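You operate a simulated robot arm through the tools that you are given. There is no shell and no other tool. Be economical: measure what you need, move in short steps, check, and stop when the job is done.

The job below is to be done with a simulated two-armed robot. You get a single attempt, and the scene is never put back.

## Task
Hold the rough half tile still and rub its burr off.
Fine: Use the rubbing stone. Hood on and its pointer in the green before you rub. Afterwards put the stone back and switch the hood off. What is to be rubbed or washed off counts as gone when no trace of it is left.

Only the result counts: the job must be done as asked and must still hold three seconds after the hand-in. Knocking over, shifting, dropping, spilling or breaking anything else fails it.

## Robot
Two 7-joint arms with two-finger parallel grippers on one trunk, on a base that drives. Base frame: it is fixed to the floor where the robot stands at the start and does not move with it; the origin is under the middle of the robot, x ahead of it, y to its left, z up; the surface under the hand at the start is at about z = 900. Readings come in mm, degrees, newtons and seconds.
The left shoulder is at the start at [70, 134, 1276], the right one opposite. With the tool pointing down near the work surface each hand reaches from about 100 to 640 mm from the robot's upright axis, wherever it stands, measured 20 degrees to its own side. Places, roughly: dust hood [500, 0, 1000]; hood switch [500, 0, 1000]; rough half tile (15x24x6 cm) [400, 400, 900]; round gauge [600, 0, 1000]. Payload 1.57 kg a hand.
The TCP of each hand is the grasp point between the finger pads, 30 mm short of the fingertips. In the tool frame z runs along the fingers and y along their closing line. The gripper opens to 80 mm. The fingers are 17 mm wide and 12 mm thick; the gripper's body (40 by 82 mm) begins 80 mm behind the TCP.
Orientation is that of the tool frame in the base frame, as a unit quaternion [w, x, y, z]. With the fingers straight down and closing along the base's y, the tool's x points along the base's -x, its y along +y and its z along -z.

## Interface
- The arms move only by the tool move_arm. It takes "left_deltas", "right_deltas" or both (then of equal length, played together; a hand with none holds still); each is a list of rows, each an object of numbers (a shift or turn left out is 0, a gripper value left out holds the last): "dx", "dy", "dz": the shift along the tool's x, y, z in m; "wx", "wy", "wz": the turn, a rotation vector about the tool's x, y, z in rad. In form: [{"dx": .., "dy": .., "dz": .., "wx": .., "wy": .., "wz": ..}, ...]. A call has 1 to 12 rows; each row shifts and turns the commanded pose from where the row before left it, along the tool's axes as they then stand. "left_claw" and "right_claw" are, for a hand that has rows, the opening, from 0 (shut) to 1 (fully open), set as the call begins (left out, the last holds). Rows are played at 5 a second. More than 50 mm and 8.6 degrees between two rows, or a gripper value outside its range, and nothing of the call is played. Where a pose cannot be reached the arm comes as near as it can. A force on the tool above 40 N (or 10 N above the force at the start of the call, whichever is more), or a blocked arm, ends the call early, and 0.2 s more pass. Each finger travels about 153 mm/s and halts on what it meets, pressing with about 29 N; the grip force reading is that of the motor and also rises with nothing between the fingers. The clock runs only during rows and for 0.2 s after the last one: add rows that do not move to give the fingers time. The reply holds the time, the measured pose of the TCP, the force on the tool along the base axes, the opening and the grip force, in the units named above and with some noise, with the torque about the TCP (base axes, N m) and any sound that the robot's microphone picked up.
- Cameras (640 x 400 px; columns grow to the right, rows downward): "scene" is now at [115.2, 50.2, 1495.1]; the picture's right is [0.61, -0.79, -0.00], its down [-0.54, -0.41, -0.74] and it looks along [0.58, 0.45, -0.68] (base axes); focal length 215 px, centre (320, 200). "left" rides on the left gripper at [72, 7, -122] in its tool frame; the picture's right is [-0.09, 1.00, 0.00], its down [-0.84, -0.08, -0.54] and it looks along [-0.54, -0.05, 0.84] (tool axes); focal length 238 px, centre (320, 200). "right" rides on the right gripper at [72, -7, -122] in its tool frame; the picture's right is [0.09, 1.00, 0.00], its down [-0.84, 0.08, -0.54] and it looks along [-0.54, 0.05, 0.84] (tool axes); focal length 238 px, centre (320, 200).
- grab_frame(camera): a new picture of that camera. It takes no simulated time.
- slide_trunk(by): slides the trunk up (or, below 0, down) by that many mm; the arms and the scene camera ride with it, the base frame stays. It gives what a move gives, with no picture.
- steer(legs): drives the robot by 1 to 6 legs, each [ahead, left, turn to the left] in mm, mm and degrees, along the robot's own axes; the way and the turn of a leg run together, so that a leg with both is an arc; at most 1500 mm and 180 degrees a leg. The arms and the cameras ride along, it lands a little off, and it stops where it bumps. It gives what a move gives.
- aim_head(pan, tilt): turns the head with the scene camera to pan (to the left, within 86 degrees either way) and tilt (down, from -29 to 69), counted from straight ahead of the robot. It gives what a move gives.
- probe_pixels(camera, pixels): for up to 12 pixels [column, row] of the newest picture of that camera ("zoom" is the newest enlarged one), the place [x, y, z] in the base frame of the surface seen there, good to about 2 mm. It takes no simulated time.
- close_up(camera, box): a new picture of the part [left, top, right, bottom] of that camera's present view, enlarged. It takes no simulated time.
- hand_in(): hands the job in; it is judged then, once.

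Keep the steps short. Do not move on a guess: measure, check each grasp and each placing, and mend mistakes. In all there are 80 turns and 58 pictures (those below and enlarged ones count). Leave the grippers open and the arms clear of the work at the hand-in unless told otherwise, and finish with a single line.

The tools are called after "Request:" as name(argument=value, ...) on one line, values as JSON. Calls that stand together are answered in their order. move_arm: Moves the arms, as the interface text tells. Its arguments: {"type":"object","properties":{"left_deltas":{"type":"array"},"left_claw":{"type":"number"},"right_deltas":{"type":"array"},"right_claw":{"type":"number"}},"required":[]} The other tools are called the same way: slide_trunk (by) slides the trunk up or down; steer (legs) drives the base; aim_head (pan, tilt) turns the head that bears the scene camera; grab_frame (camera) takes a picture; probe_pixels (camera, pixels) gives the place of the surface under pixels of a picture; close_up (camera, box) takes an enlarged picture of a part of a camera's view; hand_in () hands the job in.

At the start:

```text
time_s: 0.0
left_ee_pos: [329.3, 365.2, 1315.6]
left_tcp_rot: [0.0, -0.001, 1.0, 0.0]
left_wrist_force: [-1.1, 0.1, -0.1]
left_torque: [0.01, 0.05, -0.05]
left_finger_gap: 79.9
left_gripper_force: 0.0
right_ee_pos: [381.5, 76.6, 1274.5]
right_tcp_rot: [0.001, 0.0, 1.0, 0.001]
right_wrist_force: [0.1, 1.0, 0.1]
right_torque: [0.01, -0.01, -0.01]
right_finger_gap: 80.1
right_gripper_force: 0.1
trunk travel left (down, up): [-850.0, 90.0]
robot x, y, heading: [-0.1, -1.3, -0.0]
head pan, tilt: [37.4, 42.6]
```

scene: 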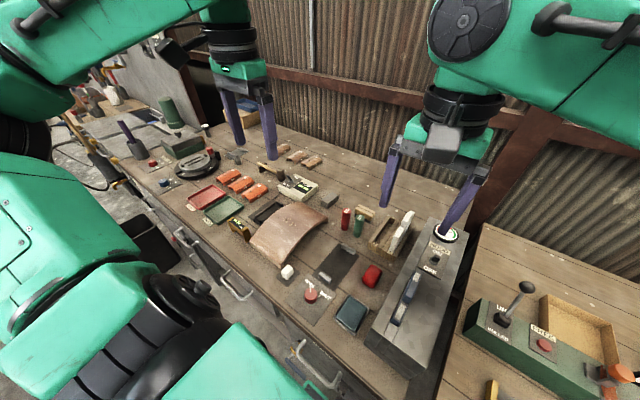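
right: 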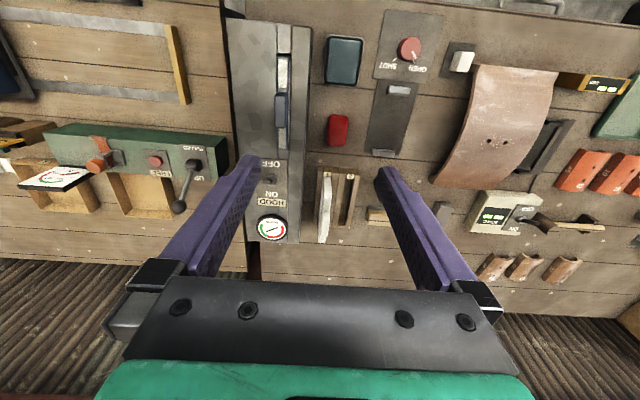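
left: 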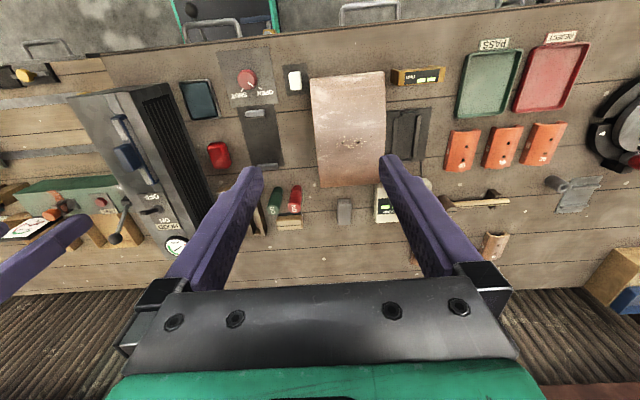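

I see the tile, the hood with its switch and gauge, and several small blocks. I'll enlarge the important parts first.

Request:
close_up(camera="left", box=[180, 50, 460, 225])

Request:
close_up(camera="right", box=[220, 20, 380, 250])

Request:
close_up(camera="scene", box=[200, 160, 480, 335])

```text
2.29 times, centred on (320, 138) of left
```

zoom: 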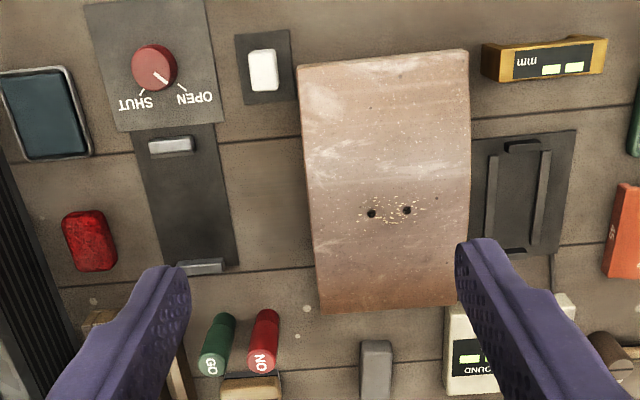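

```text
1.74 times, centred on (300, 135) of right
```

zoom: 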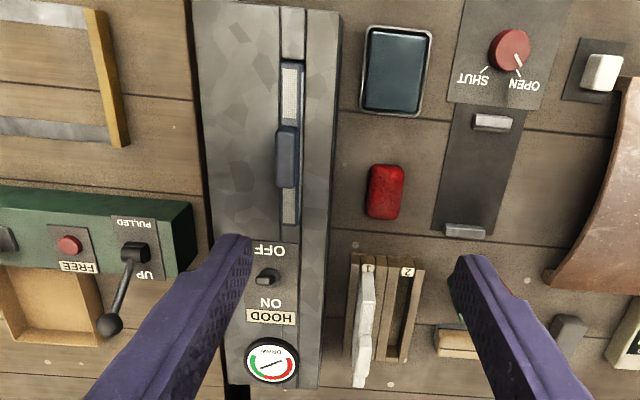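

```text
2.29 times, centred on (340, 248) of scene
```

zoom: 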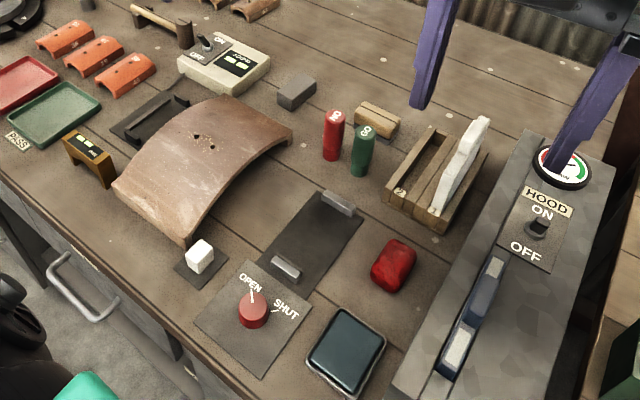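

Next I measure the key places: tile corners and holes, the grey block, the white cube, the clamp plate, and the hood's switch, slider and gauge.

Request:
probe_pixels(camera="left", pixels=[[313, 80], [383, 73], [320, 184], [383, 180], [348, 110], [343, 143], [358, 142], [345, 203], [294, 78], [265, 168], [257, 113], [218, 155]])

Request:
probe_pixels(camera="right", pixels=[[273, 228], [269, 179], [283, 110], [281, 70], [283, 150], [409, 48], [441, 208], [400, 90], [383, 153], [338, 130], [240, 100], [376, 214]])

Request:
close_up(camera="scene", box=[240, 190, 340, 252])

```text
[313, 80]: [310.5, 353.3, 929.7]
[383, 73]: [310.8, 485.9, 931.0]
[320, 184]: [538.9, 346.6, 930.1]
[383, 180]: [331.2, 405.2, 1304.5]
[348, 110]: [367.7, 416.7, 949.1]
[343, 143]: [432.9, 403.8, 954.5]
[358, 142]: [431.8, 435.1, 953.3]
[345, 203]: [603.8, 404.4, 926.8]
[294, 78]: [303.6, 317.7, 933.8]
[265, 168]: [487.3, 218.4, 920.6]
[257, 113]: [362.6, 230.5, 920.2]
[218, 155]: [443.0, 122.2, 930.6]
```

```text
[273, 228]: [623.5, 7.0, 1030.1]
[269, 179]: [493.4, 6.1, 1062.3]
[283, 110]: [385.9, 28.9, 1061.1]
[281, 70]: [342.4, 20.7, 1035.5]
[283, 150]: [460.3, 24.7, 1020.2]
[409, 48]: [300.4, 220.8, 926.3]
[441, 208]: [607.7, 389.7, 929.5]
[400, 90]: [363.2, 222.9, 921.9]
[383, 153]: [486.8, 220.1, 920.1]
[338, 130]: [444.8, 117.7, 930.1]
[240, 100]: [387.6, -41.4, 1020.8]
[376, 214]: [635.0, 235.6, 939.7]
```

```text
6.40 times, centred on (290, 221) of scene
```

zoom: 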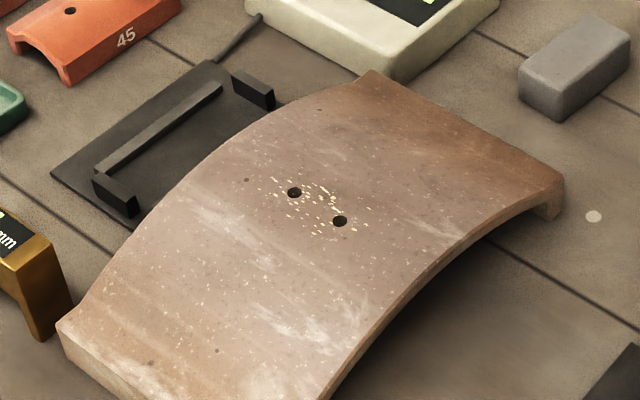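

The pale specks around the two holes are the burr. I'll check which block is the rubbing stone, and look at the hood's switch and gauge.

Request:
close_up(camera="scene", box=[310, 195, 430, 270])

Request:
close_up(camera="scene", box=[270, 255, 390, 335])

Request:
close_up(camera="right", box=[225, 150, 315, 245])

Request:
close_up(camera="scene", box=[60, 70, 320, 230])

```text
5.33 times, centred on (370, 232) of scene
```

zoom: 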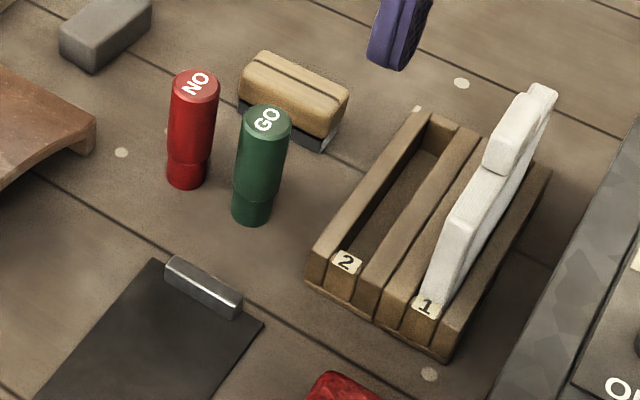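

```text
5.00 times, centred on (330, 295) of scene
```

zoom: 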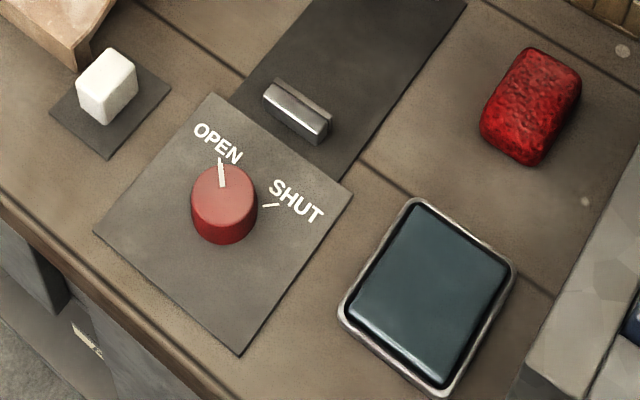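

```text
4.21 times, centred on (270, 198) of right
```

zoom: 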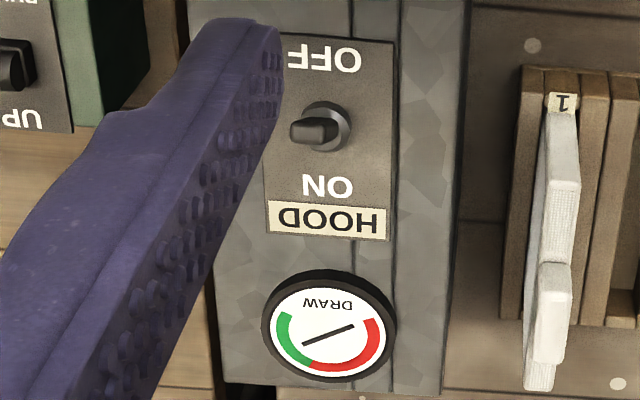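

```text
2.46 times, centred on (190, 150) of scene
```

zoom: 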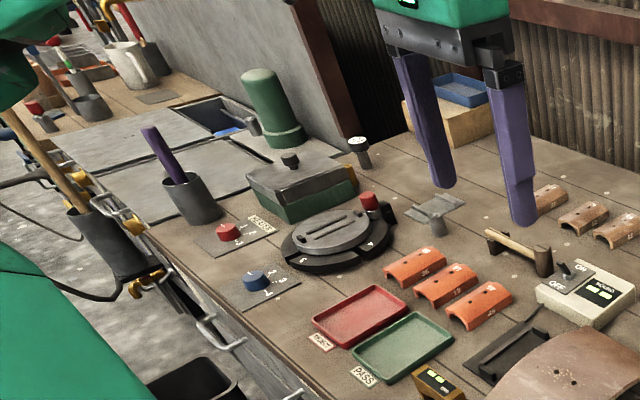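

The grey block behind the tile is the rubbing stone, and it sits about 724 mm out, beyond reach from here. I'll measure the bench edge, drawer handles and stone to see how to drive.

Request:
grab_frame(camera="scene")

Request:
probe_pixels(camera="scene", pixels=[[240, 270], [235, 293], [225, 272], [310, 380], [330, 203], [325, 199], [337, 196], [323, 205], [330, 193], [290, 270], [296, 341], [190, 235]])

Request:
close_up(camera="left", box=[320, 180, 370, 240])

Request:
probe_pixels(camera="zoom", pixels=[[320, 200], [260, 140], [380, 140], [260, 270], [380, 270], [320, 320], [320, 360], [320, 100], [220, 200], [420, 200]])

```text
46 pictures are left
```

scene: 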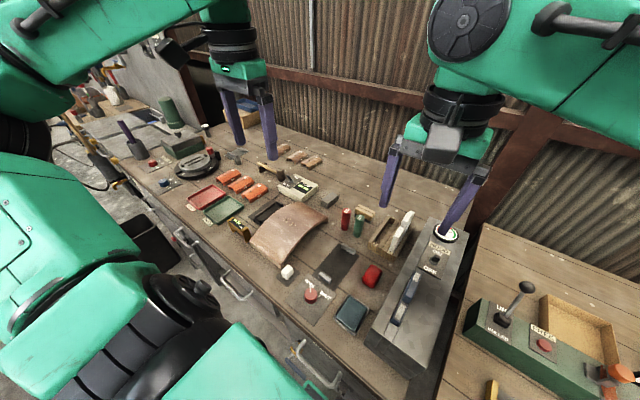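

```text
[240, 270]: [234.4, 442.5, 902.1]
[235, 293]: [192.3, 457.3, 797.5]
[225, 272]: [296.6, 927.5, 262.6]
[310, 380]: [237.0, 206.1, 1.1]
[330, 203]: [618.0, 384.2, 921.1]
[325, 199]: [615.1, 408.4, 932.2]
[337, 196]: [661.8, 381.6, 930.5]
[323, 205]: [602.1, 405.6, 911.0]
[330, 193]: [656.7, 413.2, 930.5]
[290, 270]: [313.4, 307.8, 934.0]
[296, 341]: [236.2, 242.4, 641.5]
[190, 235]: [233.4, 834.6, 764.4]
```

```text
6.67 times, centred on (345, 210) of left
```

zoom: 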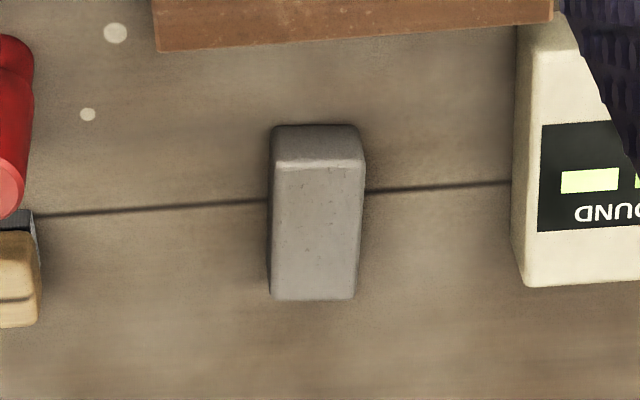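

```text
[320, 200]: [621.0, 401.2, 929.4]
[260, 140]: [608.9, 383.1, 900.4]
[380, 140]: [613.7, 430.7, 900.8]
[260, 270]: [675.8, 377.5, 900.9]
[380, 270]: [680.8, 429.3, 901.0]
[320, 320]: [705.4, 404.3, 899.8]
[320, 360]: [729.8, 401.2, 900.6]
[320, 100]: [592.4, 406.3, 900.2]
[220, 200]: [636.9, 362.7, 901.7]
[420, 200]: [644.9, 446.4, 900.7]
```

The stone is 60×35×30 mm, centred near (635, 400), standing on z=900. I'll drive 220 mm left so the hood, tile and stone all come within reach, and look down for clearance to the bench.

Request:
steer(legs=[[0, 230, 0]])

Request:
aim_head(pan=0, tilt=60)

Request:
grab_frame(camera="scene")

```text
time_s: 1.7
left_ee_pos: [330.0, 590.7, 1317.1]
left_tcp_rot: [0.001, 0.0, 1.0, 0.0]
left_wrist_force: [1.2, 0.3, 0.1]
left_torque: [0.05, 0.04, 0.01]
left_finger_gap: 80.0
left_gripper_force: 0.0
right_ee_pos: [380.7, 303.4, 1275.4]
right_tcp_rot: [0.001, 0.001, 1.0, 0.001]
right_wrist_force: [-0.2, -0.5, 0.6]
right_torque: [0.02, -0.05, -0.01]
right_finger_gap: 80.1
right_gripper_force: 0.0
trunk travel left (down, up): [-850.0, 90.0]
robot x, y, heading: [-0.4, 228.9, -0.1]
head pan, tilt: [37.4, 42.6]
```

```text
time_s: 2.8
left_ee_pos: [329.6, 594.6, 1315.5]
left_tcp_rot: [0.0, 0.0, 1.0, 0.0]
left_wrist_force: [-0.2, 0.0, 0.2]
left_torque: [0.0, 0.02, 0.0]
left_finger_gap: 79.9
left_gripper_force: 0.1
right_ee_pos: [382.0, 307.3, 1274.5]
right_tcp_rot: [0.0, 0.001, 1.0, 0.001]
right_wrist_force: [1.0, -0.2, 0.1]
right_torque: [-0.02, 0.0, -0.01]
right_finger_gap: 80.2
right_gripper_force: 0.0
trunk travel left (down, up): [-850.0, 90.0]
robot x, y, heading: [1.6, 229.1, 0.0]
head pan, tilt: [0.0, 60.0]
```

```text
44 pictures are left
```

scene: 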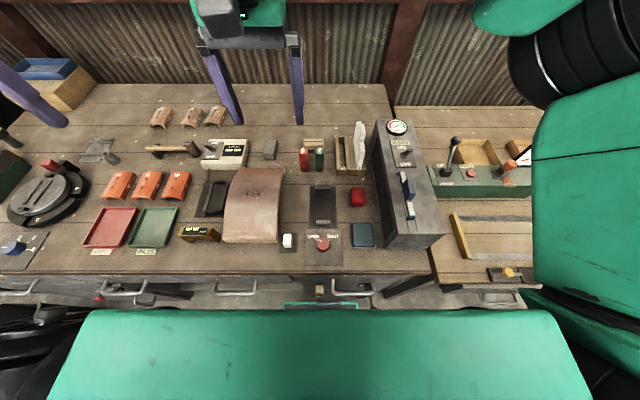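

A clear overview. I'll measure the gap between the robot's green body (row ~320) and the bench handles.

Request:
probe_pixels(camera="scene", pixels=[[320, 314], [150, 314], [480, 314], [320, 306], [235, 290], [350, 292], [125, 292], [320, 272], [270, 148], [397, 127], [409, 190], [405, 152]])

Request:
close_up(camera="scene", box=[360, 110, 450, 250])

```text
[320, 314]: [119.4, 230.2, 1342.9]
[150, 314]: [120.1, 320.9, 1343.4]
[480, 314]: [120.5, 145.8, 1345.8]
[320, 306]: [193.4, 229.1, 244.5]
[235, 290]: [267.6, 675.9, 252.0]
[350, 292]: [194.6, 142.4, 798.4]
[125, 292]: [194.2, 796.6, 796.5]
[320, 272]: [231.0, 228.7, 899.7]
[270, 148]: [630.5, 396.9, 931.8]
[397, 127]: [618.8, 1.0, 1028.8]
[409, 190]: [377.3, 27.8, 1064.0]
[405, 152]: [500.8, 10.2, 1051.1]
```

```text
2.86 times, centred on (405, 180) of scene
```

zoom: 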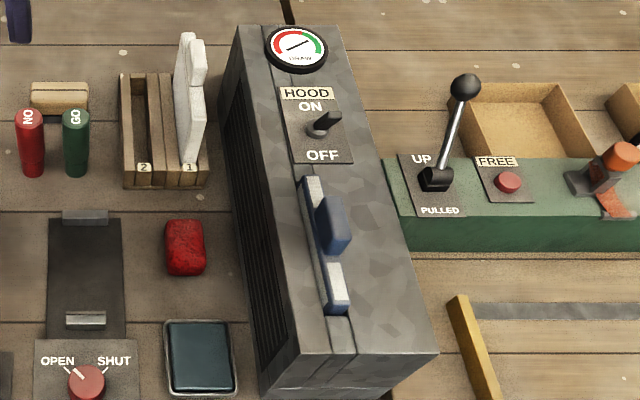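

The body front is at x≈119 and the handles at x≈193, so about 70 mm is free. I'll drive 45 mm ahead.

Request:
steer(legs=[[45, 0, 0]])

Request:
close_up(camera="right", box=[20, 100, 320, 290])

```text
time_s: 3.7
left_ee_pos: [364.9, 594.2, 1319.3]
left_tcp_rot: [0.004, 0.0, 1.0, 0.0]
left_wrist_force: [-1.1, 0.2, 0.7]
left_torque: [-0.02, -0.08, -0.03]
left_finger_gap: 80.0
left_gripper_force: 0.2
right_ee_pos: [416.9, 307.7, 1279.2]
right_tcp_rot: [0.004, 0.001, 1.0, 0.001]
right_wrist_force: [-0.5, 0.7, 0.4]
right_torque: [0.01, -0.09, 0.04]
right_finger_gap: 80.0
right_gripper_force: 0.0
trunk travel left (down, up): [-850.0, 90.0]
robot x, y, heading: [44.7, 229.7, 0.0]
head pan, tilt: [0.0, 60.0]
```

```text
2.11 times, centred on (170, 195) of right
```

zoom: 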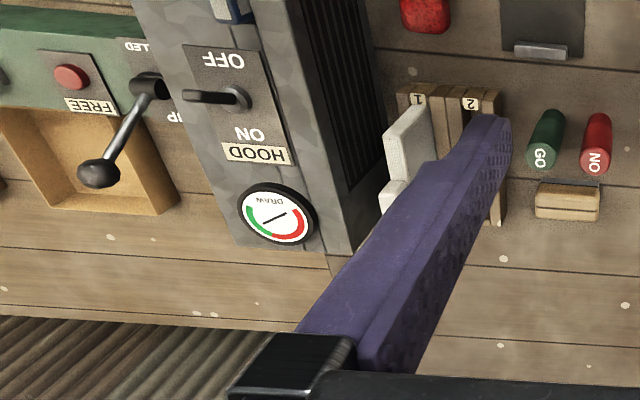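

Before touching the switch I'll probe its lever and the slider closely.

Request:
close_up(camera="scene", box=[390, 140, 440, 172])

```text
12.50 times, centred on (415, 156) of scene
```

zoom: 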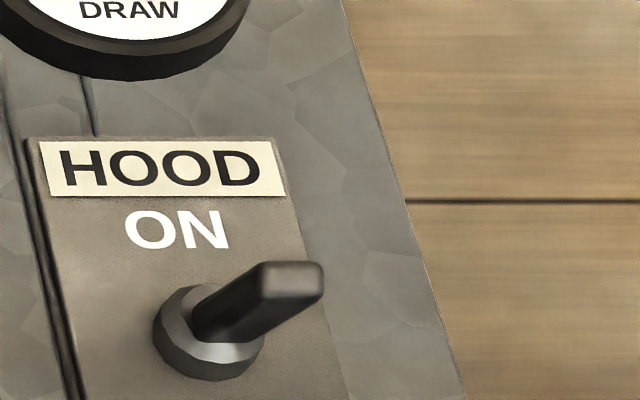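

Request:
probe_pixels(camera="zoom", pixels=[[290, 282], [318, 285], [262, 265], [200, 335], [160, 330], [210, 375], [300, 350], [180, 230], [250, 300]])

Request:
close_up(camera="scene", box=[390, 165, 450, 235])

```text
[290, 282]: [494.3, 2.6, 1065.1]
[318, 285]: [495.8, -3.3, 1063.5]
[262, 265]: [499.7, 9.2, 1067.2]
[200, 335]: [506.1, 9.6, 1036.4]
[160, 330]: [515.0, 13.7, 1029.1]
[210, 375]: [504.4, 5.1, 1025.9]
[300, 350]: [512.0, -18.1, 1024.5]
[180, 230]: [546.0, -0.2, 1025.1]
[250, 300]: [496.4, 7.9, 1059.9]
```

```text
5.71 times, centred on (420, 200) of scene
```

zoom: 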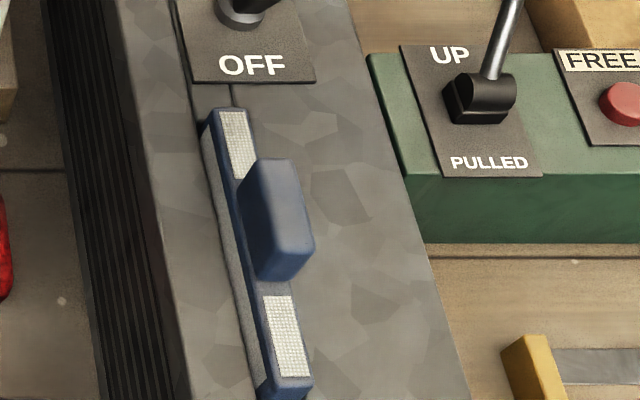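

The lever leans to OFF: base about (511, 4, 1025), tip (497, 2, 1065). The right hand closes and goes above a spot on the OFF side of it, x≈460, y≈4.

Request:
move_arm(right_deltas=[{"dy": -0.045}, {"dy": -0.045}, {"dy": -0.045}, {"dy": -0.045}, {"dy": -0.045}, {"dy": -0.045}, {"dy": -0.033, "dx": -0.02}, {"dx": -0.015, "dz": 0.04}, {"dz": 0.045}, {"dz": 0.04}, {}], right_claw=0)

```text
time_s: 6.1
left_ee_pos: [375.3, 596.0, 1316.7]
left_tcp_rot: [0.0, 0.0, 1.0, 0.0]
left_wrist_force: [0.4, 0.3, -0.8]
left_torque: [-0.01, 0.01, -0.01]
left_finger_gap: 80.1
left_gripper_force: 0.0
right_ee_pos: [461.8, 5.3, 1149.9]
right_tcp_rot: [0.001, 0.0, 1.0, 0.001]
right_wrist_force: [1.1, -0.5, 0.1]
right_torque: [-0.01, 0.02, -0.04]
right_finger_gap: 0.0
right_gripper_force: 21.5
trunk travel left (down, up): [-850.0, 90.0]
robot x, y, heading: [48.7, 230.5, -0.1]
head pan, tilt: [0.0, 60.0]
```

The hand is over (462, 5). It goes down so the tips reach z≈1050, then pushes toward +x (ON) in small steps.

Request:
move_arm(right_deltas=[{"dz": 0.04}, {"dz": 0.03}, {}, {"dx": -0.015}, {"dx": -0.01}, {"dx": -0.01}, {"dx": -0.01}, {"dx": -0.008}, {}])

Request:
close_up(camera="scene", box=[370, 105, 460, 175])

```text
time_s: 8.1
left_ee_pos: [373.5, 595.3, 1316.9]
left_tcp_rot: [0.001, 0.0, 1.0, -0.001]
left_wrist_force: [-0.1, -0.4, 0.6]
left_torque: [-0.01, 0.0, 0.03]
left_finger_gap: 80.2
left_gripper_force: 0.0
right_ee_pos: [513.6, 5.2, 1081.7]
right_tcp_rot: [0.001, 0.0, 1.0, 0.001]
right_wrist_force: [-3.8, -1.0, 2.3]
right_torque: [-0.08, 0.07, 0.04]
right_finger_gap: 0.0
right_gripper_force: 21.3
trunk travel left (down, up): [-850.0, 90.0]
robot x, y, heading: [44.6, 229.7, 0.1]
head pan, tilt: [0.0, 60.0]
```

```text
5.71 times, centred on (415, 140) of scene
```

zoom: 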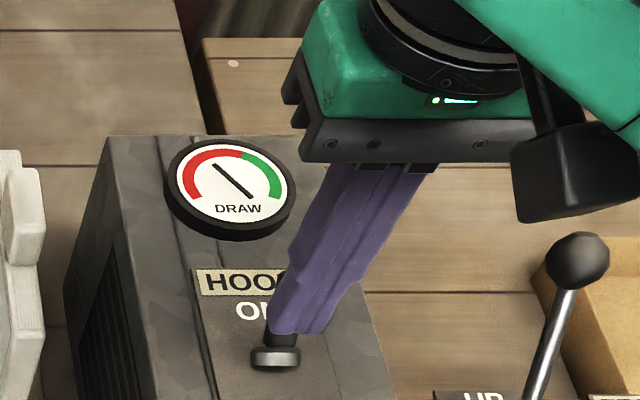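

The needle moved. I'll back off a little and check the switch and gauge.

Request:
move_arm(right_deltas=[{"dx": 0.03}, {"dz": -0.045}, {"dz": -0.045, "dx": 0.03}, {"dy": 0.01}, {}])

Request:
close_up(camera="scene", box=[370, 100, 460, 235])

```text
refused: row 3 steps farther than a row can; nothing moved
```

```text
2.96 times, centred on (415, 168) of scene
```

zoom: 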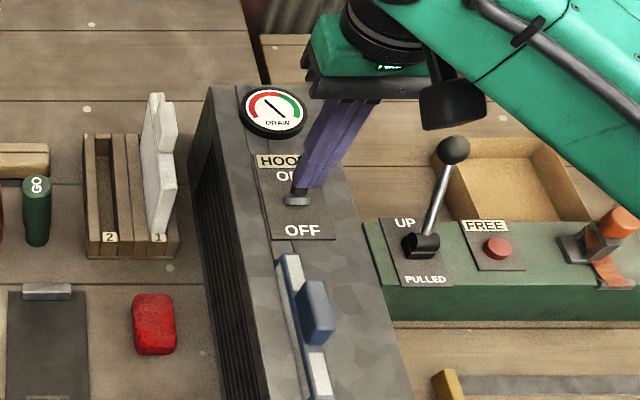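

That row was too long, so I'll use shorter ones.

Request:
move_arm(right_deltas=[{"dx": 0.03}, {"dz": -0.045}, {"dz": -0.04, "dx": 0.02}, {"dx": 0.03}, {"dx": 0.03}, {}])

Request:
close_up(camera="scene", box=[380, 110, 425, 170])

```text
time_s: 9.5
left_ee_pos: [376.1, 596.0, 1315.7]
left_tcp_rot: [0.001, 0.0, 1.0, 0.0]
left_wrist_force: [0.3, 0.2, -0.1]
left_torque: [-0.01, 0.01, 0.05]
left_finger_gap: 79.9
left_gripper_force: 0.2
right_ee_pos: [404.7, 6.0, 1166.7]
right_tcp_rot: [-0.001, -0.001, 1.0, 0.001]
right_wrist_force: [0.3, 0.8, -0.6]
right_torque: [0.02, -0.02, 0.02]
right_finger_gap: 0.0
right_gripper_force: 21.3
trunk travel left (down, up): [-850.0, 90.0]
robot x, y, heading: [45.6, 228.9, -0.1]
head pan, tilt: [0.0, 60.0]
```

```text
6.67 times, centred on (402, 140) of scene
```

zoom: 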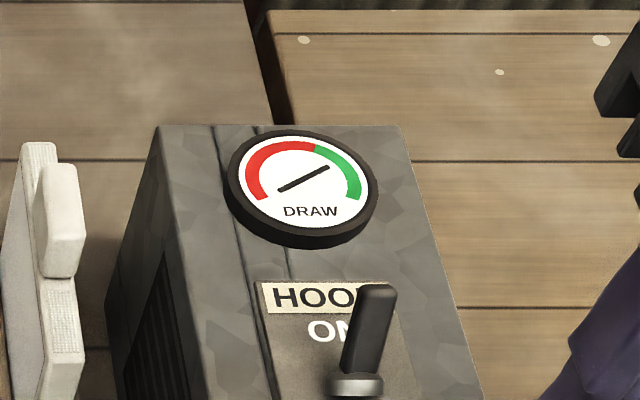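

The lever now leans to ON, and the needle seems to be sweeping. I'll wait a second and look again from closer.

Request:
move_arm(right_deltas=[{}, {}, {}, {}, {}])

Request:
close_up(camera="scene", box=[393, 118, 409, 136])

```text
time_s: 10.7
left_ee_pos: [375.3, 596.2, 1316.4]
left_tcp_rot: [-0.001, 0.0, 1.0, -0.001]
left_wrist_force: [-0.6, 0.6, 0.6]
left_torque: [-0.01, -0.01, 0.0]
left_finger_gap: 79.9
left_gripper_force: 0.1
right_ee_pos: [404.3, 4.4, 1166.4]
right_tcp_rot: [0.0, 0.0, 1.0, 0.0]
right_wrist_force: [0.6, 0.2, -0.8]
right_torque: [0.02, 0.01, 0.02]
right_finger_gap: 0.0
right_gripper_force: 21.7
trunk travel left (down, up): [-850.0, 90.0]
robot x, y, heading: [42.9, 229.9, -0.2]
head pan, tilt: [0.0, 60.0]
```

```text
16.00 times, centred on (401, 127) of scene
```

zoom: 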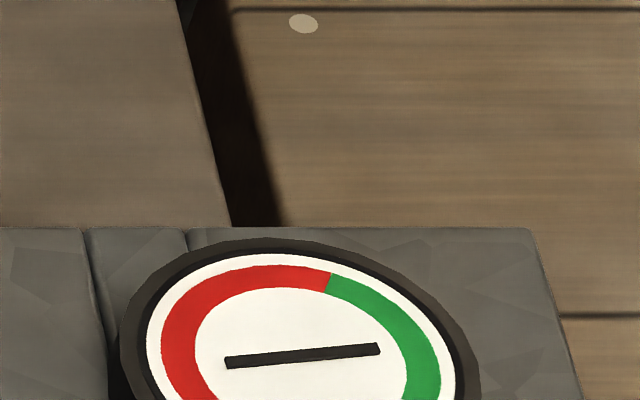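

The needle has settled well into the green half. Next the left hand goes over the stone at (635, 400), fingers open, staying high.

Request:
move_arm(left_deltas=[{"dx": -0.035, "dy": -0.03}, {"dx": -0.035, "dy": -0.03}, {"dx": -0.035, "dy": -0.03}, {"dx": -0.035, "dy": -0.03}, {"dx": -0.035, "dy": -0.03}, {"dx": -0.035, "dy": -0.03}, {"dx": -0.035, "dy": -0.016, "dz": 0.02}, {"dx": -0.015, "dz": 0.045}, {"dz": 0.048}, {"dz": 0.048}, {"dz": 0.045}, {}], left_claw=1)

Request:
grab_frame(camera="left")

Request:
grab_frame(camera="scene")

```text
time_s: 13.3
left_ee_pos: [576.9, 429.7, 1096.4]
left_tcp_rot: [0.001, -0.001, 1.0, -0.001]
left_wrist_force: [-0.4, 0.0, -0.5]
left_torque: [0.01, 0.0, 0.02]
left_finger_gap: 80.0
left_gripper_force: 0.1
left hand out of reach, approached as far as the arm can: row 6, 7
right_ee_pos: [405.3, 4.6, 1166.4]
right_tcp_rot: [0.0, -0.001, 1.0, 0.001]
right_wrist_force: [0.3, 0.2, -0.1]
right_torque: [0.0, 0.02, 0.02]
right_finger_gap: 0.0
right_gripper_force: 21.4
trunk travel left (down, up): [-850.0, 90.0]
robot x, y, heading: [43.8, 230.3, 0.1]
head pan, tilt: [0.0, 60.0]
```

```text
35 pictures are left
```

left: 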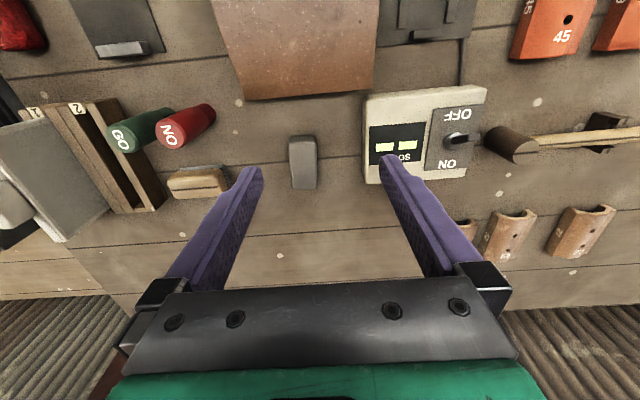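

```text
34 pictures are left
```

scene: 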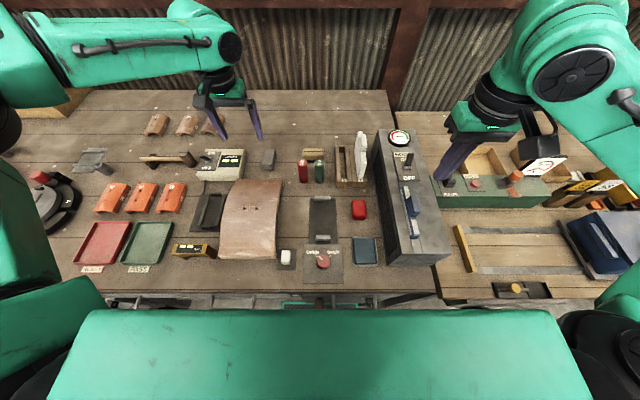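

Two rows fell short because the arm was too high. From (577, 430, 1096) I'll pin down the stone's exact outline.

Request:
probe_pixels(camera="left", pixels=[[291, 140], [314, 139], [293, 186], [315, 186], [303, 165], [292, 165], [315, 165], [303, 188], [303, 155]])

Request:
move_arm(left_deltas=[{"dz": 0.04}, {"dx": -0.02, "dy": -0.015}, {"dx": -0.02, "dy": -0.015}, {"dx": -0.018}, {}])

```text
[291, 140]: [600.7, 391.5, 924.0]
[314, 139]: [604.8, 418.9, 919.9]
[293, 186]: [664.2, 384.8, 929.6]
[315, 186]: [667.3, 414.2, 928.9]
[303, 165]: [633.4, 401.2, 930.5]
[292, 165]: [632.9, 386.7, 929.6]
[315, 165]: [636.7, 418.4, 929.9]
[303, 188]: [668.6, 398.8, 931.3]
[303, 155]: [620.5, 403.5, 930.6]
```

```text
time_s: 14.5
left_ee_pos: [586.1, 423.1, 1072.0]
left_tcp_rot: [0.001, 0.0, 1.0, 0.0]
left_wrist_force: [0.5, 0.4, 0.1]
left_torque: [0.0, -0.01, 0.01]
left_finger_gap: 79.9
left_gripper_force: 0.0
left hand out of reach, approached as far as the arm can: row 2, 3, 4
right_ee_pos: [404.8, 4.6, 1166.8]
right_tcp_rot: [0.0, 0.0, 1.0, 0.001]
right_wrist_force: [0.0, 0.0, 0.1]
right_torque: [0.0, 0.0, -0.04]
right_finger_gap: 0.0
right_gripper_force: 20.7
trunk travel left (down, up): [-850.0, 90.0]
robot x, y, heading: [44.9, 230.3, -0.0]
head pan, tilt: [0.0, 60.0]
```

The stone's centre is (635, 402) with a slight yaw of about −5.5°. Reach improves as the hand gets lower relative to the shoulder, so I'll raise both hands and then lower the trunk.

Request:
move_arm(left_deltas=[{"dx": 0.03, "dz": -0.03}, {"dz": -0.045}, {"dz": -0.045}, {}], right_deltas=[{"dz": -0.045}, {"dz": -0.045}, {"dz": -0.045}, {}])

Request:
slide_trunk(by=-130)

```text
time_s: 15.5
left_ee_pos: [556.5, 422.9, 1191.0]
left_tcp_rot: [-0.001, 0.0, 1.0, 0.0]
left_wrist_force: [0.2, -0.1, -1.1]
left_torque: [-0.03, -0.01, -0.01]
left_finger_gap: 79.7
left_gripper_force: 0.0
right_ee_pos: [404.3, 3.9, 1302.0]
right_tcp_rot: [0.0, 0.0, 1.0, 0.001]
right_wrist_force: [1.2, -0.1, -0.7]
right_torque: [0.04, 0.0, -0.01]
right_finger_gap: 0.0
right_gripper_force: 21.7
trunk travel left (down, up): [-850.0, 90.0]
robot x, y, heading: [44.6, 230.1, 0.2]
head pan, tilt: [0.0, 60.0]
```

```text
time_s: 17.1
left_ee_pos: [555.9, 421.6, 1060.1]
left_tcp_rot: [0.001, 0.0, 1.0, 0.0]
left_wrist_force: [-0.3, 0.1, 0.6]
left_torque: [-0.01, 0.03, -0.03]
left_finger_gap: 79.9
left_gripper_force: 0.0
right_ee_pos: [404.2, 3.4, 1170.1]
right_tcp_rot: [0.0, -0.001, 1.0, 0.0]
right_wrist_force: [-0.3, 1.1, -1.1]
right_torque: [0.02, -0.02, -0.01]
right_finger_gap: 0.2
right_gripper_force: 21.4
trunk travel left (down, up): [-720.0, 220.0]
robot x, y, heading: [41.5, 232.2, -0.2]
head pan, tilt: [0.0, 60.0]
```

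The trunk is lowered. Now the left hand goes over the stone with the small yaw.

Request:
move_arm(left_deltas=[{"dx": -0.03, "dy": -0.01}, {"dx": -0.03, "dy": -0.01}, {"dx": -0.019}, {"wz": 0.09}, {"dz": 0.03}, {}], left_claw=0.85)

Request:
grab_frame(camera="left")

```text
time_s: 18.5
left_ee_pos: [588.7, 416.7, 1028.4]
left_tcp_rot: [0.001, 0.045, 0.999, 0.0]
left_wrist_force: [0.6, -0.5, -0.5]
left_torque: [0.0, -0.03, -0.04]
left_finger_gap: 67.8
left_gripper_force: 0.1
left hand out of reach, approached as far as the arm can: row 2, 3
right_ee_pos: [403.3, 3.1, 1171.1]
right_tcp_rot: [0.001, 0.0, 1.0, 0.002]
right_wrist_force: [-0.2, -0.4, -0.1]
right_torque: [0.03, 0.03, -0.03]
right_finger_gap: 0.0
right_gripper_force: 21.3
trunk travel left (down, up): [-720.0, 220.0]
robot x, y, heading: [45.9, 233.7, -0.0]
head pan, tilt: [0.0, 60.0]
```

```text
33 pictures are left
```

left: 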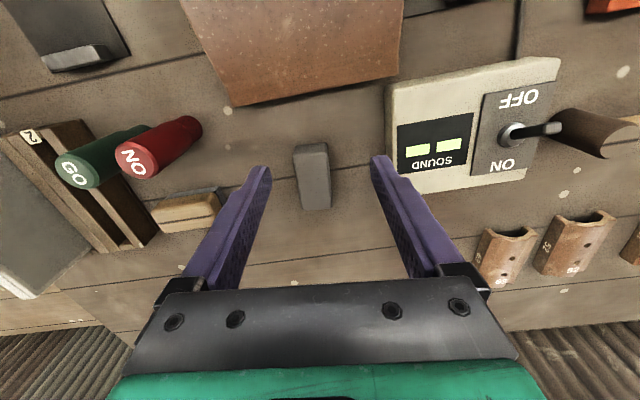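

The hand is at (589, 417, 1028) and the stone is ahead of it. I'll try reaching further at this lower height.

Request:
move_arm(left_deltas=[{"dz": 0.02}, {"dx": -0.015, "dy": -0.005}, {"dx": -0.015, "dy": -0.005}, {"dx": -0.015}, {}])

Request:
probe_pixels(camera="left", pixels=[[295, 150], [327, 147], [303, 205], [329, 204], [301, 180], [329, 180], [460, 130], [410, 130], [516, 130]])

```text
time_s: 19.7
left_ee_pos: [593.3, 418.9, 1008.8]
left_tcp_rot: [0.001, 0.045, 0.999, -0.001]
left_wrist_force: [0.1, 0.3, -0.6]
left_torque: [0.0, 0.03, -0.02]
left_finger_gap: 68.0
left_gripper_force: 0.2
left hand out of reach, approached as far as the arm can: row 2, 3, 4
right_ee_pos: [405.1, 4.1, 1171.5]
right_tcp_rot: [0.0, 0.0, 1.0, 0.001]
right_wrist_force: [-0.2, -0.7, -0.2]
right_torque: [0.02, -0.03, -0.04]
right_finger_gap: 0.0
right_gripper_force: 21.7
trunk travel left (down, up): [-720.0, 220.0]
robot x, y, heading: [45.1, 233.6, -0.3]
head pan, tilt: [0.0, 60.0]
```

```text
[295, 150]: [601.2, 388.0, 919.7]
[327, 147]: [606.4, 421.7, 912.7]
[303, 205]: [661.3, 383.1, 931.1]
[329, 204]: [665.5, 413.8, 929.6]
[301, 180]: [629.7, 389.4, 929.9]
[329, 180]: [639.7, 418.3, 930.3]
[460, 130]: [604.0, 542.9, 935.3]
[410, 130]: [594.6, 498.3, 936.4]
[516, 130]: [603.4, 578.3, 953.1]
```

The reach ends about 40 mm short with the tool upright. I'll tilt the hand about 17° so the fingers point slightly forward, then move in. The grip on the stone's long sides stays the same.

Request:
move_arm(left_deltas=[{"wy": -0.1}, {"wy": -0.1}, {"wy": -0.1}, {"dx": -0.014, "dz": 0.004, "dy": -0.004}, {"dx": -0.013, "dz": 0.004, "dy": -0.005}, {"dx": -0.013, "dz": 0.004, "dy": -0.004}, {}])

```text
time_s: 21.3
left_ee_pos: [634.7, 403.1, 1008.8]
left_tcp_rot: [0.15, 0.044, 0.988, -0.007]
left_wrist_force: [0.4, 0.7, -0.1]
left_torque: [-0.03, 0.01, -0.01]
left_finger_gap: 68.2
left_gripper_force: 0.1
right_ee_pos: [404.4, 4.3, 1171.5]
right_tcp_rot: [0.0, 0.0, 1.0, 0.0]
right_wrist_force: [-0.2, 0.1, 0.1]
right_torque: [0.03, 0.0, 0.01]
right_finger_gap: 0.0
right_gripper_force: 20.6
trunk travel left (down, up): [-720.0, 220.0]
robot x, y, heading: [40.6, 232.6, -0.0]
head pan, tilt: [0.0, 60.0]
```

The hand is exactly over the stone at (635, 403). It goes straight down to z≈944 with the fingers on either side.

Request:
move_arm(left_deltas=[{"dx": 0.0077, "dz": 0.0203}, {"dx": 0.0077, "dz": 0.0203}, {"dx": 0.0077, "dz": 0.0203}, {}])

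Request:
grab_frame(camera="left")

```text
time_s: 22.3
left_ee_pos: [630.1, 402.8, 943.9]
left_tcp_rot: [0.149, 0.045, 0.988, -0.007]
left_wrist_force: [-0.4, -0.2, -0.6]
left_torque: [-0.02, 0.03, -0.04]
left_finger_gap: 68.2
left_gripper_force: 0.0
right_ee_pos: [404.7, 3.0, 1171.5]
right_tcp_rot: [0.0, 0.0, 1.0, 0.002]
right_wrist_force: [-0.1, -0.7, 1.1]
right_torque: [-0.01, -0.01, -0.03]
right_finger_gap: 0.1
right_gripper_force: 21.6
trunk travel left (down, up): [-720.0, 220.0]
robot x, y, heading: [45.3, 231.1, 0.2]
head pan, tilt: [0.0, 60.0]
```

```text
32 pictures are left
```

left: 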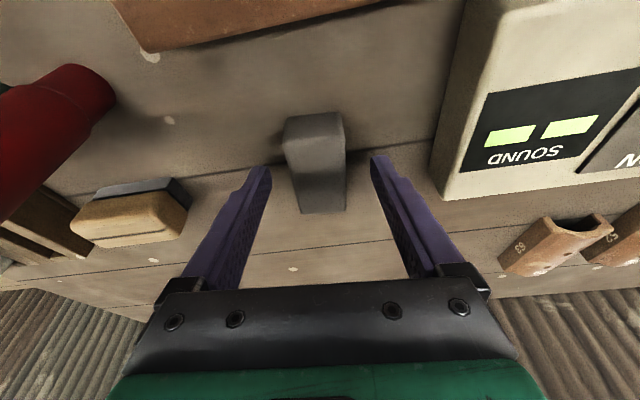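

The stone sits centred between the fingers with everything else clear. I close the fingers.

Request:
move_arm(left_deltas=[{}, {}, {}], left_claw=0)

```text
time_s: 23.1
left_ee_pos: [629.2, 403.8, 943.1]
left_tcp_rot: [0.149, 0.043, 0.988, -0.006]
left_wrist_force: [-0.7, -1.0, 0.2]
left_torque: [-0.01, 0.0, -0.02]
left_finger_gap: 35.7
left_gripper_force: 28.7
right_ee_pos: [403.7, 3.4, 1170.8]
right_tcp_rot: [0.0, 0.0, 1.0, 0.001]
right_wrist_force: [-0.2, 0.0, 0.1]
right_torque: [0.01, -0.01, 0.0]
right_finger_gap: 0.0
right_gripper_force: 21.5
trunk travel left (down, up): [-720.0, 220.0]
robot x, y, heading: [47.2, 228.1, -0.1]
head pan, tilt: [0.0, 60.0]
```

The stone is gripped (gap 35.7 mm, 28.7 N). I lift it 100 mm and carry it back to hover beside the tile's crown. Meanwhile the right hand yaws 90° so that its camera points away from the left hand.

Request:
move_arm(left_deltas=[{"dx": -0.0099, "dz": -0.0318}, {"dx": -0.0099, "dz": -0.0318}, {"dx": -0.0099, "dz": -0.0318}, {"dx": 0.0382, "dz": -0.0118}, {"dx": 0.0382, "dz": -0.0118}, {"dx": 0.0382, "dz": -0.0118}, {"dx": 0.0382, "dz": -0.0118}, {"dx": 0.0382, "dz": -0.0118}, {}, {}, {}, {}], right_deltas=[{"wz": -0.143}, {"wz": -0.143}, {"wz": -0.143}, {"wz": -0.143}, {"wz": -0.143}, {"wz": -0.143}, {"wz": -0.143}, {"wz": -0.143}, {"wz": -0.143}, {"wz": -0.143}, {"wz": -0.141}, {}])

Request:
grab_frame(camera="scene")

```text
time_s: 25.7
left_ee_pos: [432.6, 421.0, 1043.0]
left_tcp_rot: [0.15, 0.044, 0.988, -0.008]
left_wrist_force: [0.2, 0.2, -1.3]
left_torque: [0.01, -0.02, 0.04]
left_finger_gap: 35.2
left_gripper_force: 28.9
right_ee_pos: [405.8, 3.2, 1170.8]
right_tcp_rot: [0.0, 0.707, -0.707, 0.0]
right_wrist_force: [-0.7, -0.4, 0.3]
right_torque: [-0.01, 0.01, 0.02]
right_finger_gap: 0.2
right_gripper_force: 21.4
trunk travel left (down, up): [-720.0, 220.0]
robot x, y, heading: [47.8, 229.4, 0.0]
head pan, tilt: [0.0, 60.0]
```

```text
31 pictures are left
```

scene: 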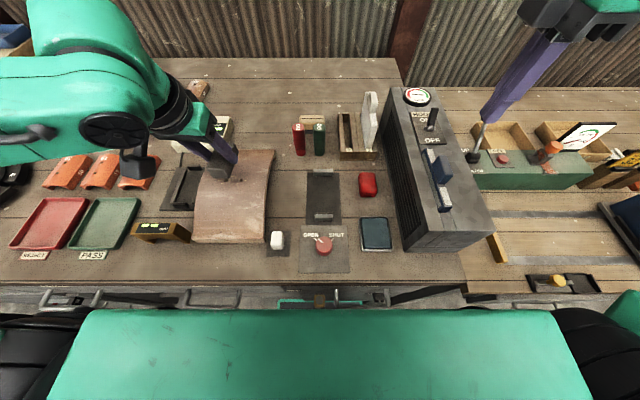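

The stone is held over the tile, and the left arm comes from the left, so the right side is free. The right hand comes over at height toward (500, 290) and leans so its fingers point slightly to +y.

Request:
move_arm(right_deltas=[{"dy": -0.04}, {"dy": -0.04}, {"dy": -0.015, "dx": -0.04}, {"dx": -0.045}, {"dx": -0.045}, {"dx": -0.045}, {"dx": -0.045}, {"dx": -0.045}, {"wy": -0.13}, {"wy": -0.13}, {"wy": -0.14}, {}])

Request:
grab_frame(camera="scene")

```text
time_s: 28.3
left_ee_pos: [432.0, 420.8, 1044.4]
left_tcp_rot: [0.149, 0.043, 0.988, -0.007]
left_wrist_force: [0.5, -0.2, -1.3]
left_torque: [-0.01, 0.01, 0.03]
left_finger_gap: 35.4
left_gripper_force: 29.0
right_ee_pos: [500.3, 267.8, 1170.6]
right_tcp_rot: [-0.141, 0.693, -0.693, -0.141]
right_wrist_force: [0.1, -0.4, -0.6]
right_torque: [-0.04, 0.03, 0.01]
right_finger_gap: 0.1
right_gripper_force: 21.9
trunk travel left (down, up): [-720.0, 220.0]
robot x, y, heading: [46.8, 230.0, 0.2]
head pan, tilt: [0.0, 60.0]
```

```text
30 pictures are left
```

scene: 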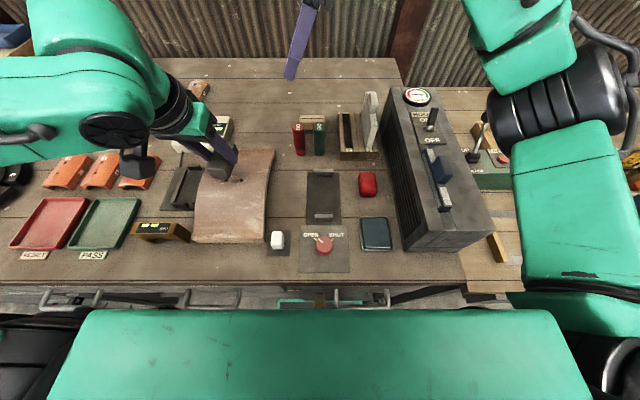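

The right elbow looks near the neighbouring lever in the picture, so I'll check its real height before lowering.

Request:
probe_pixels(camera="scene", pixels=[[500, 100], [540, 130], [560, 80], [520, 30], [472, 157], [486, 115], [300, 50], [530, 200], [600, 230], [418, 95], [215, 175], [243, 172]])

Request:
close_up(camera="right", box=[0, 0, 640, 400])

```text
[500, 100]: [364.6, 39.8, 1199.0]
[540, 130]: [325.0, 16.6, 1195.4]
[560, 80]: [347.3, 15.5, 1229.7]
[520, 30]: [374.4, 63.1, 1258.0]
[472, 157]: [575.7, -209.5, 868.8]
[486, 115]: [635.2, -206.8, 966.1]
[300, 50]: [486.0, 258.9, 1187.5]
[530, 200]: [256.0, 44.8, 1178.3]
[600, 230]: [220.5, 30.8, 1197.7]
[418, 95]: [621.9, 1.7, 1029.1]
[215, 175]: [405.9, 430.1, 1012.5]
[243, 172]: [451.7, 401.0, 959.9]
```

```text
1.00 times, centred on (320, 200) of right (not enlarged: the box is as wide or as high as the picture)
```

zoom: 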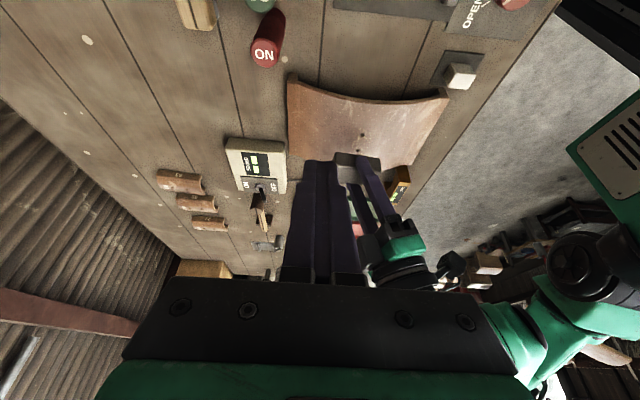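

The elbow is only about 60–100 mm above the hood's slider, and lowering the hand would bring it down further. I'll raise the trunk by 130 mm first to keep it clear.

Request:
slide_trunk(by=150)

Request:
move_arm(right_deltas=[{"dz": 0.045, "dx": 0.018}, {"dz": 0.045, "dx": 0.018}, {"dz": 0.045, "dx": 0.018}, {"dz": 0.045, "dx": 0.018}, {"dz": 0.045, "dx": 0.018}, {}], left_deltas=[{"dx": 0.0118, "dz": 0.038}, {"dx": 0.0118, "dz": 0.038}, {"dx": 0.0118, "dz": 0.038}, {}, {}, {}])

Request:
grab_frame(camera="scene")

```text
time_s: 30.0
left_ee_pos: [431.9, 420.8, 1193.2]
left_tcp_rot: [0.149, 0.044, 0.988, -0.006]
left_wrist_force: [0.6, -0.8, -2.0]
left_torque: [0.01, 0.01, 0.04]
left_finger_gap: 35.0
left_gripper_force: 29.5
right_ee_pos: [500.2, 268.7, 1321.2]
right_tcp_rot: [-0.141, 0.693, -0.692, -0.141]
right_wrist_force: [0.2, 0.5, 0.1]
right_torque: [-0.01, 0.0, 0.01]
right_finger_gap: 0.1
right_gripper_force: 21.0
trunk travel left (down, up): [-870.0, 70.0]
robot x, y, heading: [46.2, 230.2, 0.1]
head pan, tilt: [0.0, 60.0]
```

```text
time_s: 31.4
left_ee_pos: [449.1, 421.4, 1078.3]
left_tcp_rot: [0.15, 0.044, 0.988, -0.007]
left_wrist_force: [0.6, 0.7, -1.4]
left_torque: [0.0, -0.01, 0.0]
left_finger_gap: 35.2
left_gripper_force: 28.7
left hand out of reach, approached as far as the arm can: row 1, 2
right_ee_pos: [500.7, 275.1, 1076.2]
right_tcp_rot: [0.141, -0.693, 0.693, 0.14]
right_wrist_force: [-1.0, 0.7, 0.0]
right_torque: [-0.03, -0.02, 0.0]
right_finger_gap: 0.1
right_gripper_force: 21.8
trunk travel left (down, up): [-870.0, 70.0]
robot x, y, heading: [46.0, 232.0, -0.3]
head pan, tilt: [0.0, 60.0]
```

```text
28 pictures are left
```

scene: 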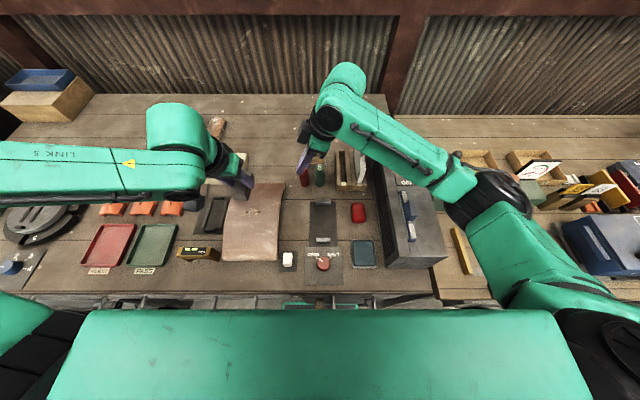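

The right forearm is now well above the hood. I'll check the tile surface and the elbow height before touching down.

Request:
probe_pixels(camera="scene", pixels=[[490, 190], [440, 165], [270, 187], [278, 190], [262, 187], [274, 205], [270, 225], [282, 184], [240, 255], [235, 240], [250, 215], [255, 208]])

Request:
move_arm(right_deltas=[{"dx": -0.0368, "dz": 0.0156}, {"dx": -0.0368, "dz": 0.0156}, {"dx": 0.011, "dz": 0.026}, {"dx": 0.011, "dz": 0.026}, {"dx": 0.008, "dz": 0.019}, {}])

Request:
grab_frame(camera="right")

```text
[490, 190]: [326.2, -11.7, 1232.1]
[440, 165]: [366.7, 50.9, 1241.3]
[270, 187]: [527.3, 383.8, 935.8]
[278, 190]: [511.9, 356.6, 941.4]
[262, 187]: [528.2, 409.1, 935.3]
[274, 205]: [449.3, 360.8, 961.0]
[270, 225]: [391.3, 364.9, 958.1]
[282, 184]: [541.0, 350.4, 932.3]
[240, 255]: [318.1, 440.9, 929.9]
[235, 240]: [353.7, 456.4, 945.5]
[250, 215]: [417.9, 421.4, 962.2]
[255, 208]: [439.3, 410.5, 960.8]
```

```text
time_s: 32.8
left_ee_pos: [449.8, 421.7, 1078.5]
left_tcp_rot: [0.15, 0.044, 0.988, -0.007]
left_wrist_force: [-0.1, -0.2, -1.6]
left_torque: [-0.01, 0.01, -0.03]
left_finger_gap: 35.4
left_gripper_force: 29.0
right_ee_pos: [499.5, 353.5, 1001.7]
right_tcp_rot: [-0.142, 0.693, -0.693, -0.14]
right_wrist_force: [0.5, 0.3, 0.6]
right_torque: [0.01, 0.01, 0.01]
right_finger_gap: 0.0
right_gripper_force: 21.1
trunk travel left (down, up): [-870.0, 70.0]
robot x, y, heading: [45.9, 228.0, -0.0]
head pan, tilt: [0.0, 60.0]
```

```text
27 pictures are left
```

right: 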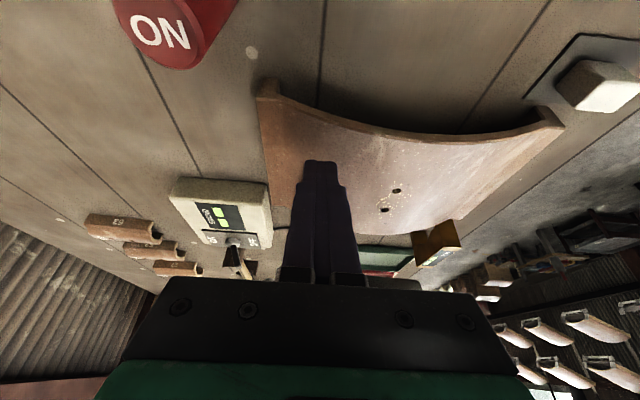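

The crown is at z≈962 near x=424, and the tile is about 948 under the right fingertips. I'll lower the right hand gently until it presses.

Request:
move_arm(right_deltas=[{"dx": 0.0035, "dz": 0.0083}, {"dx": 0.0035, "dz": 0.0083}, {"dx": 0.0012, "dz": 0.0028}, {}])

```text
time_s: 33.8
left_ee_pos: [450.5, 421.8, 1077.7]
left_tcp_rot: [0.149, 0.044, 0.988, -0.007]
left_wrist_force: [0.1, 0.3, -2.3]
left_torque: [0.01, 0.02, -0.02]
left_finger_gap: 35.5
left_gripper_force: 29.1
right_ee_pos: [500.4, 355.1, 981.3]
right_tcp_rot: [0.142, -0.692, 0.693, 0.141]
right_wrist_force: [0.9, 1.2, 0.5]
right_torque: [0.02, 0.0, 0.02]
right_finger_gap: 0.0
right_gripper_force: 21.6
trunk travel left (down, up): [-870.0, 70.0]
robot x, y, heading: [49.7, 229.0, -0.2]
head pan, tilt: [0.0, 60.0]
```

Request:
move_arm(right_deltas=[{"dx": 0.0008, "dz": 0.0019}, {"dx": 0.0008, "dz": 0.0019}, {}])

```text
time_s: 34.6
left_ee_pos: [449.1, 420.4, 1078.9]
left_tcp_rot: [0.15, 0.044, 0.988, -0.007]
left_wrist_force: [-0.2, -0.5, -1.1]
left_torque: [-0.02, 0.03, 0.02]
left_finger_gap: 35.3
left_gripper_force: 29.2
right_ee_pos: [499.9, 354.7, 979.8]
right_tcp_rot: [-0.143, 0.693, -0.692, -0.141]
right_wrist_force: [4.8, 0.0, 17.0]
right_torque: [0.01, 0.03, 0.03]
right_finger_gap: 0.2
right_gripper_force: 21.3
trunk travel left (down, up): [-870.0, 70.0]
robot x, y, heading: [46.7, 231.3, 0.1]
head pan, tilt: [0.0, 60.0]
```

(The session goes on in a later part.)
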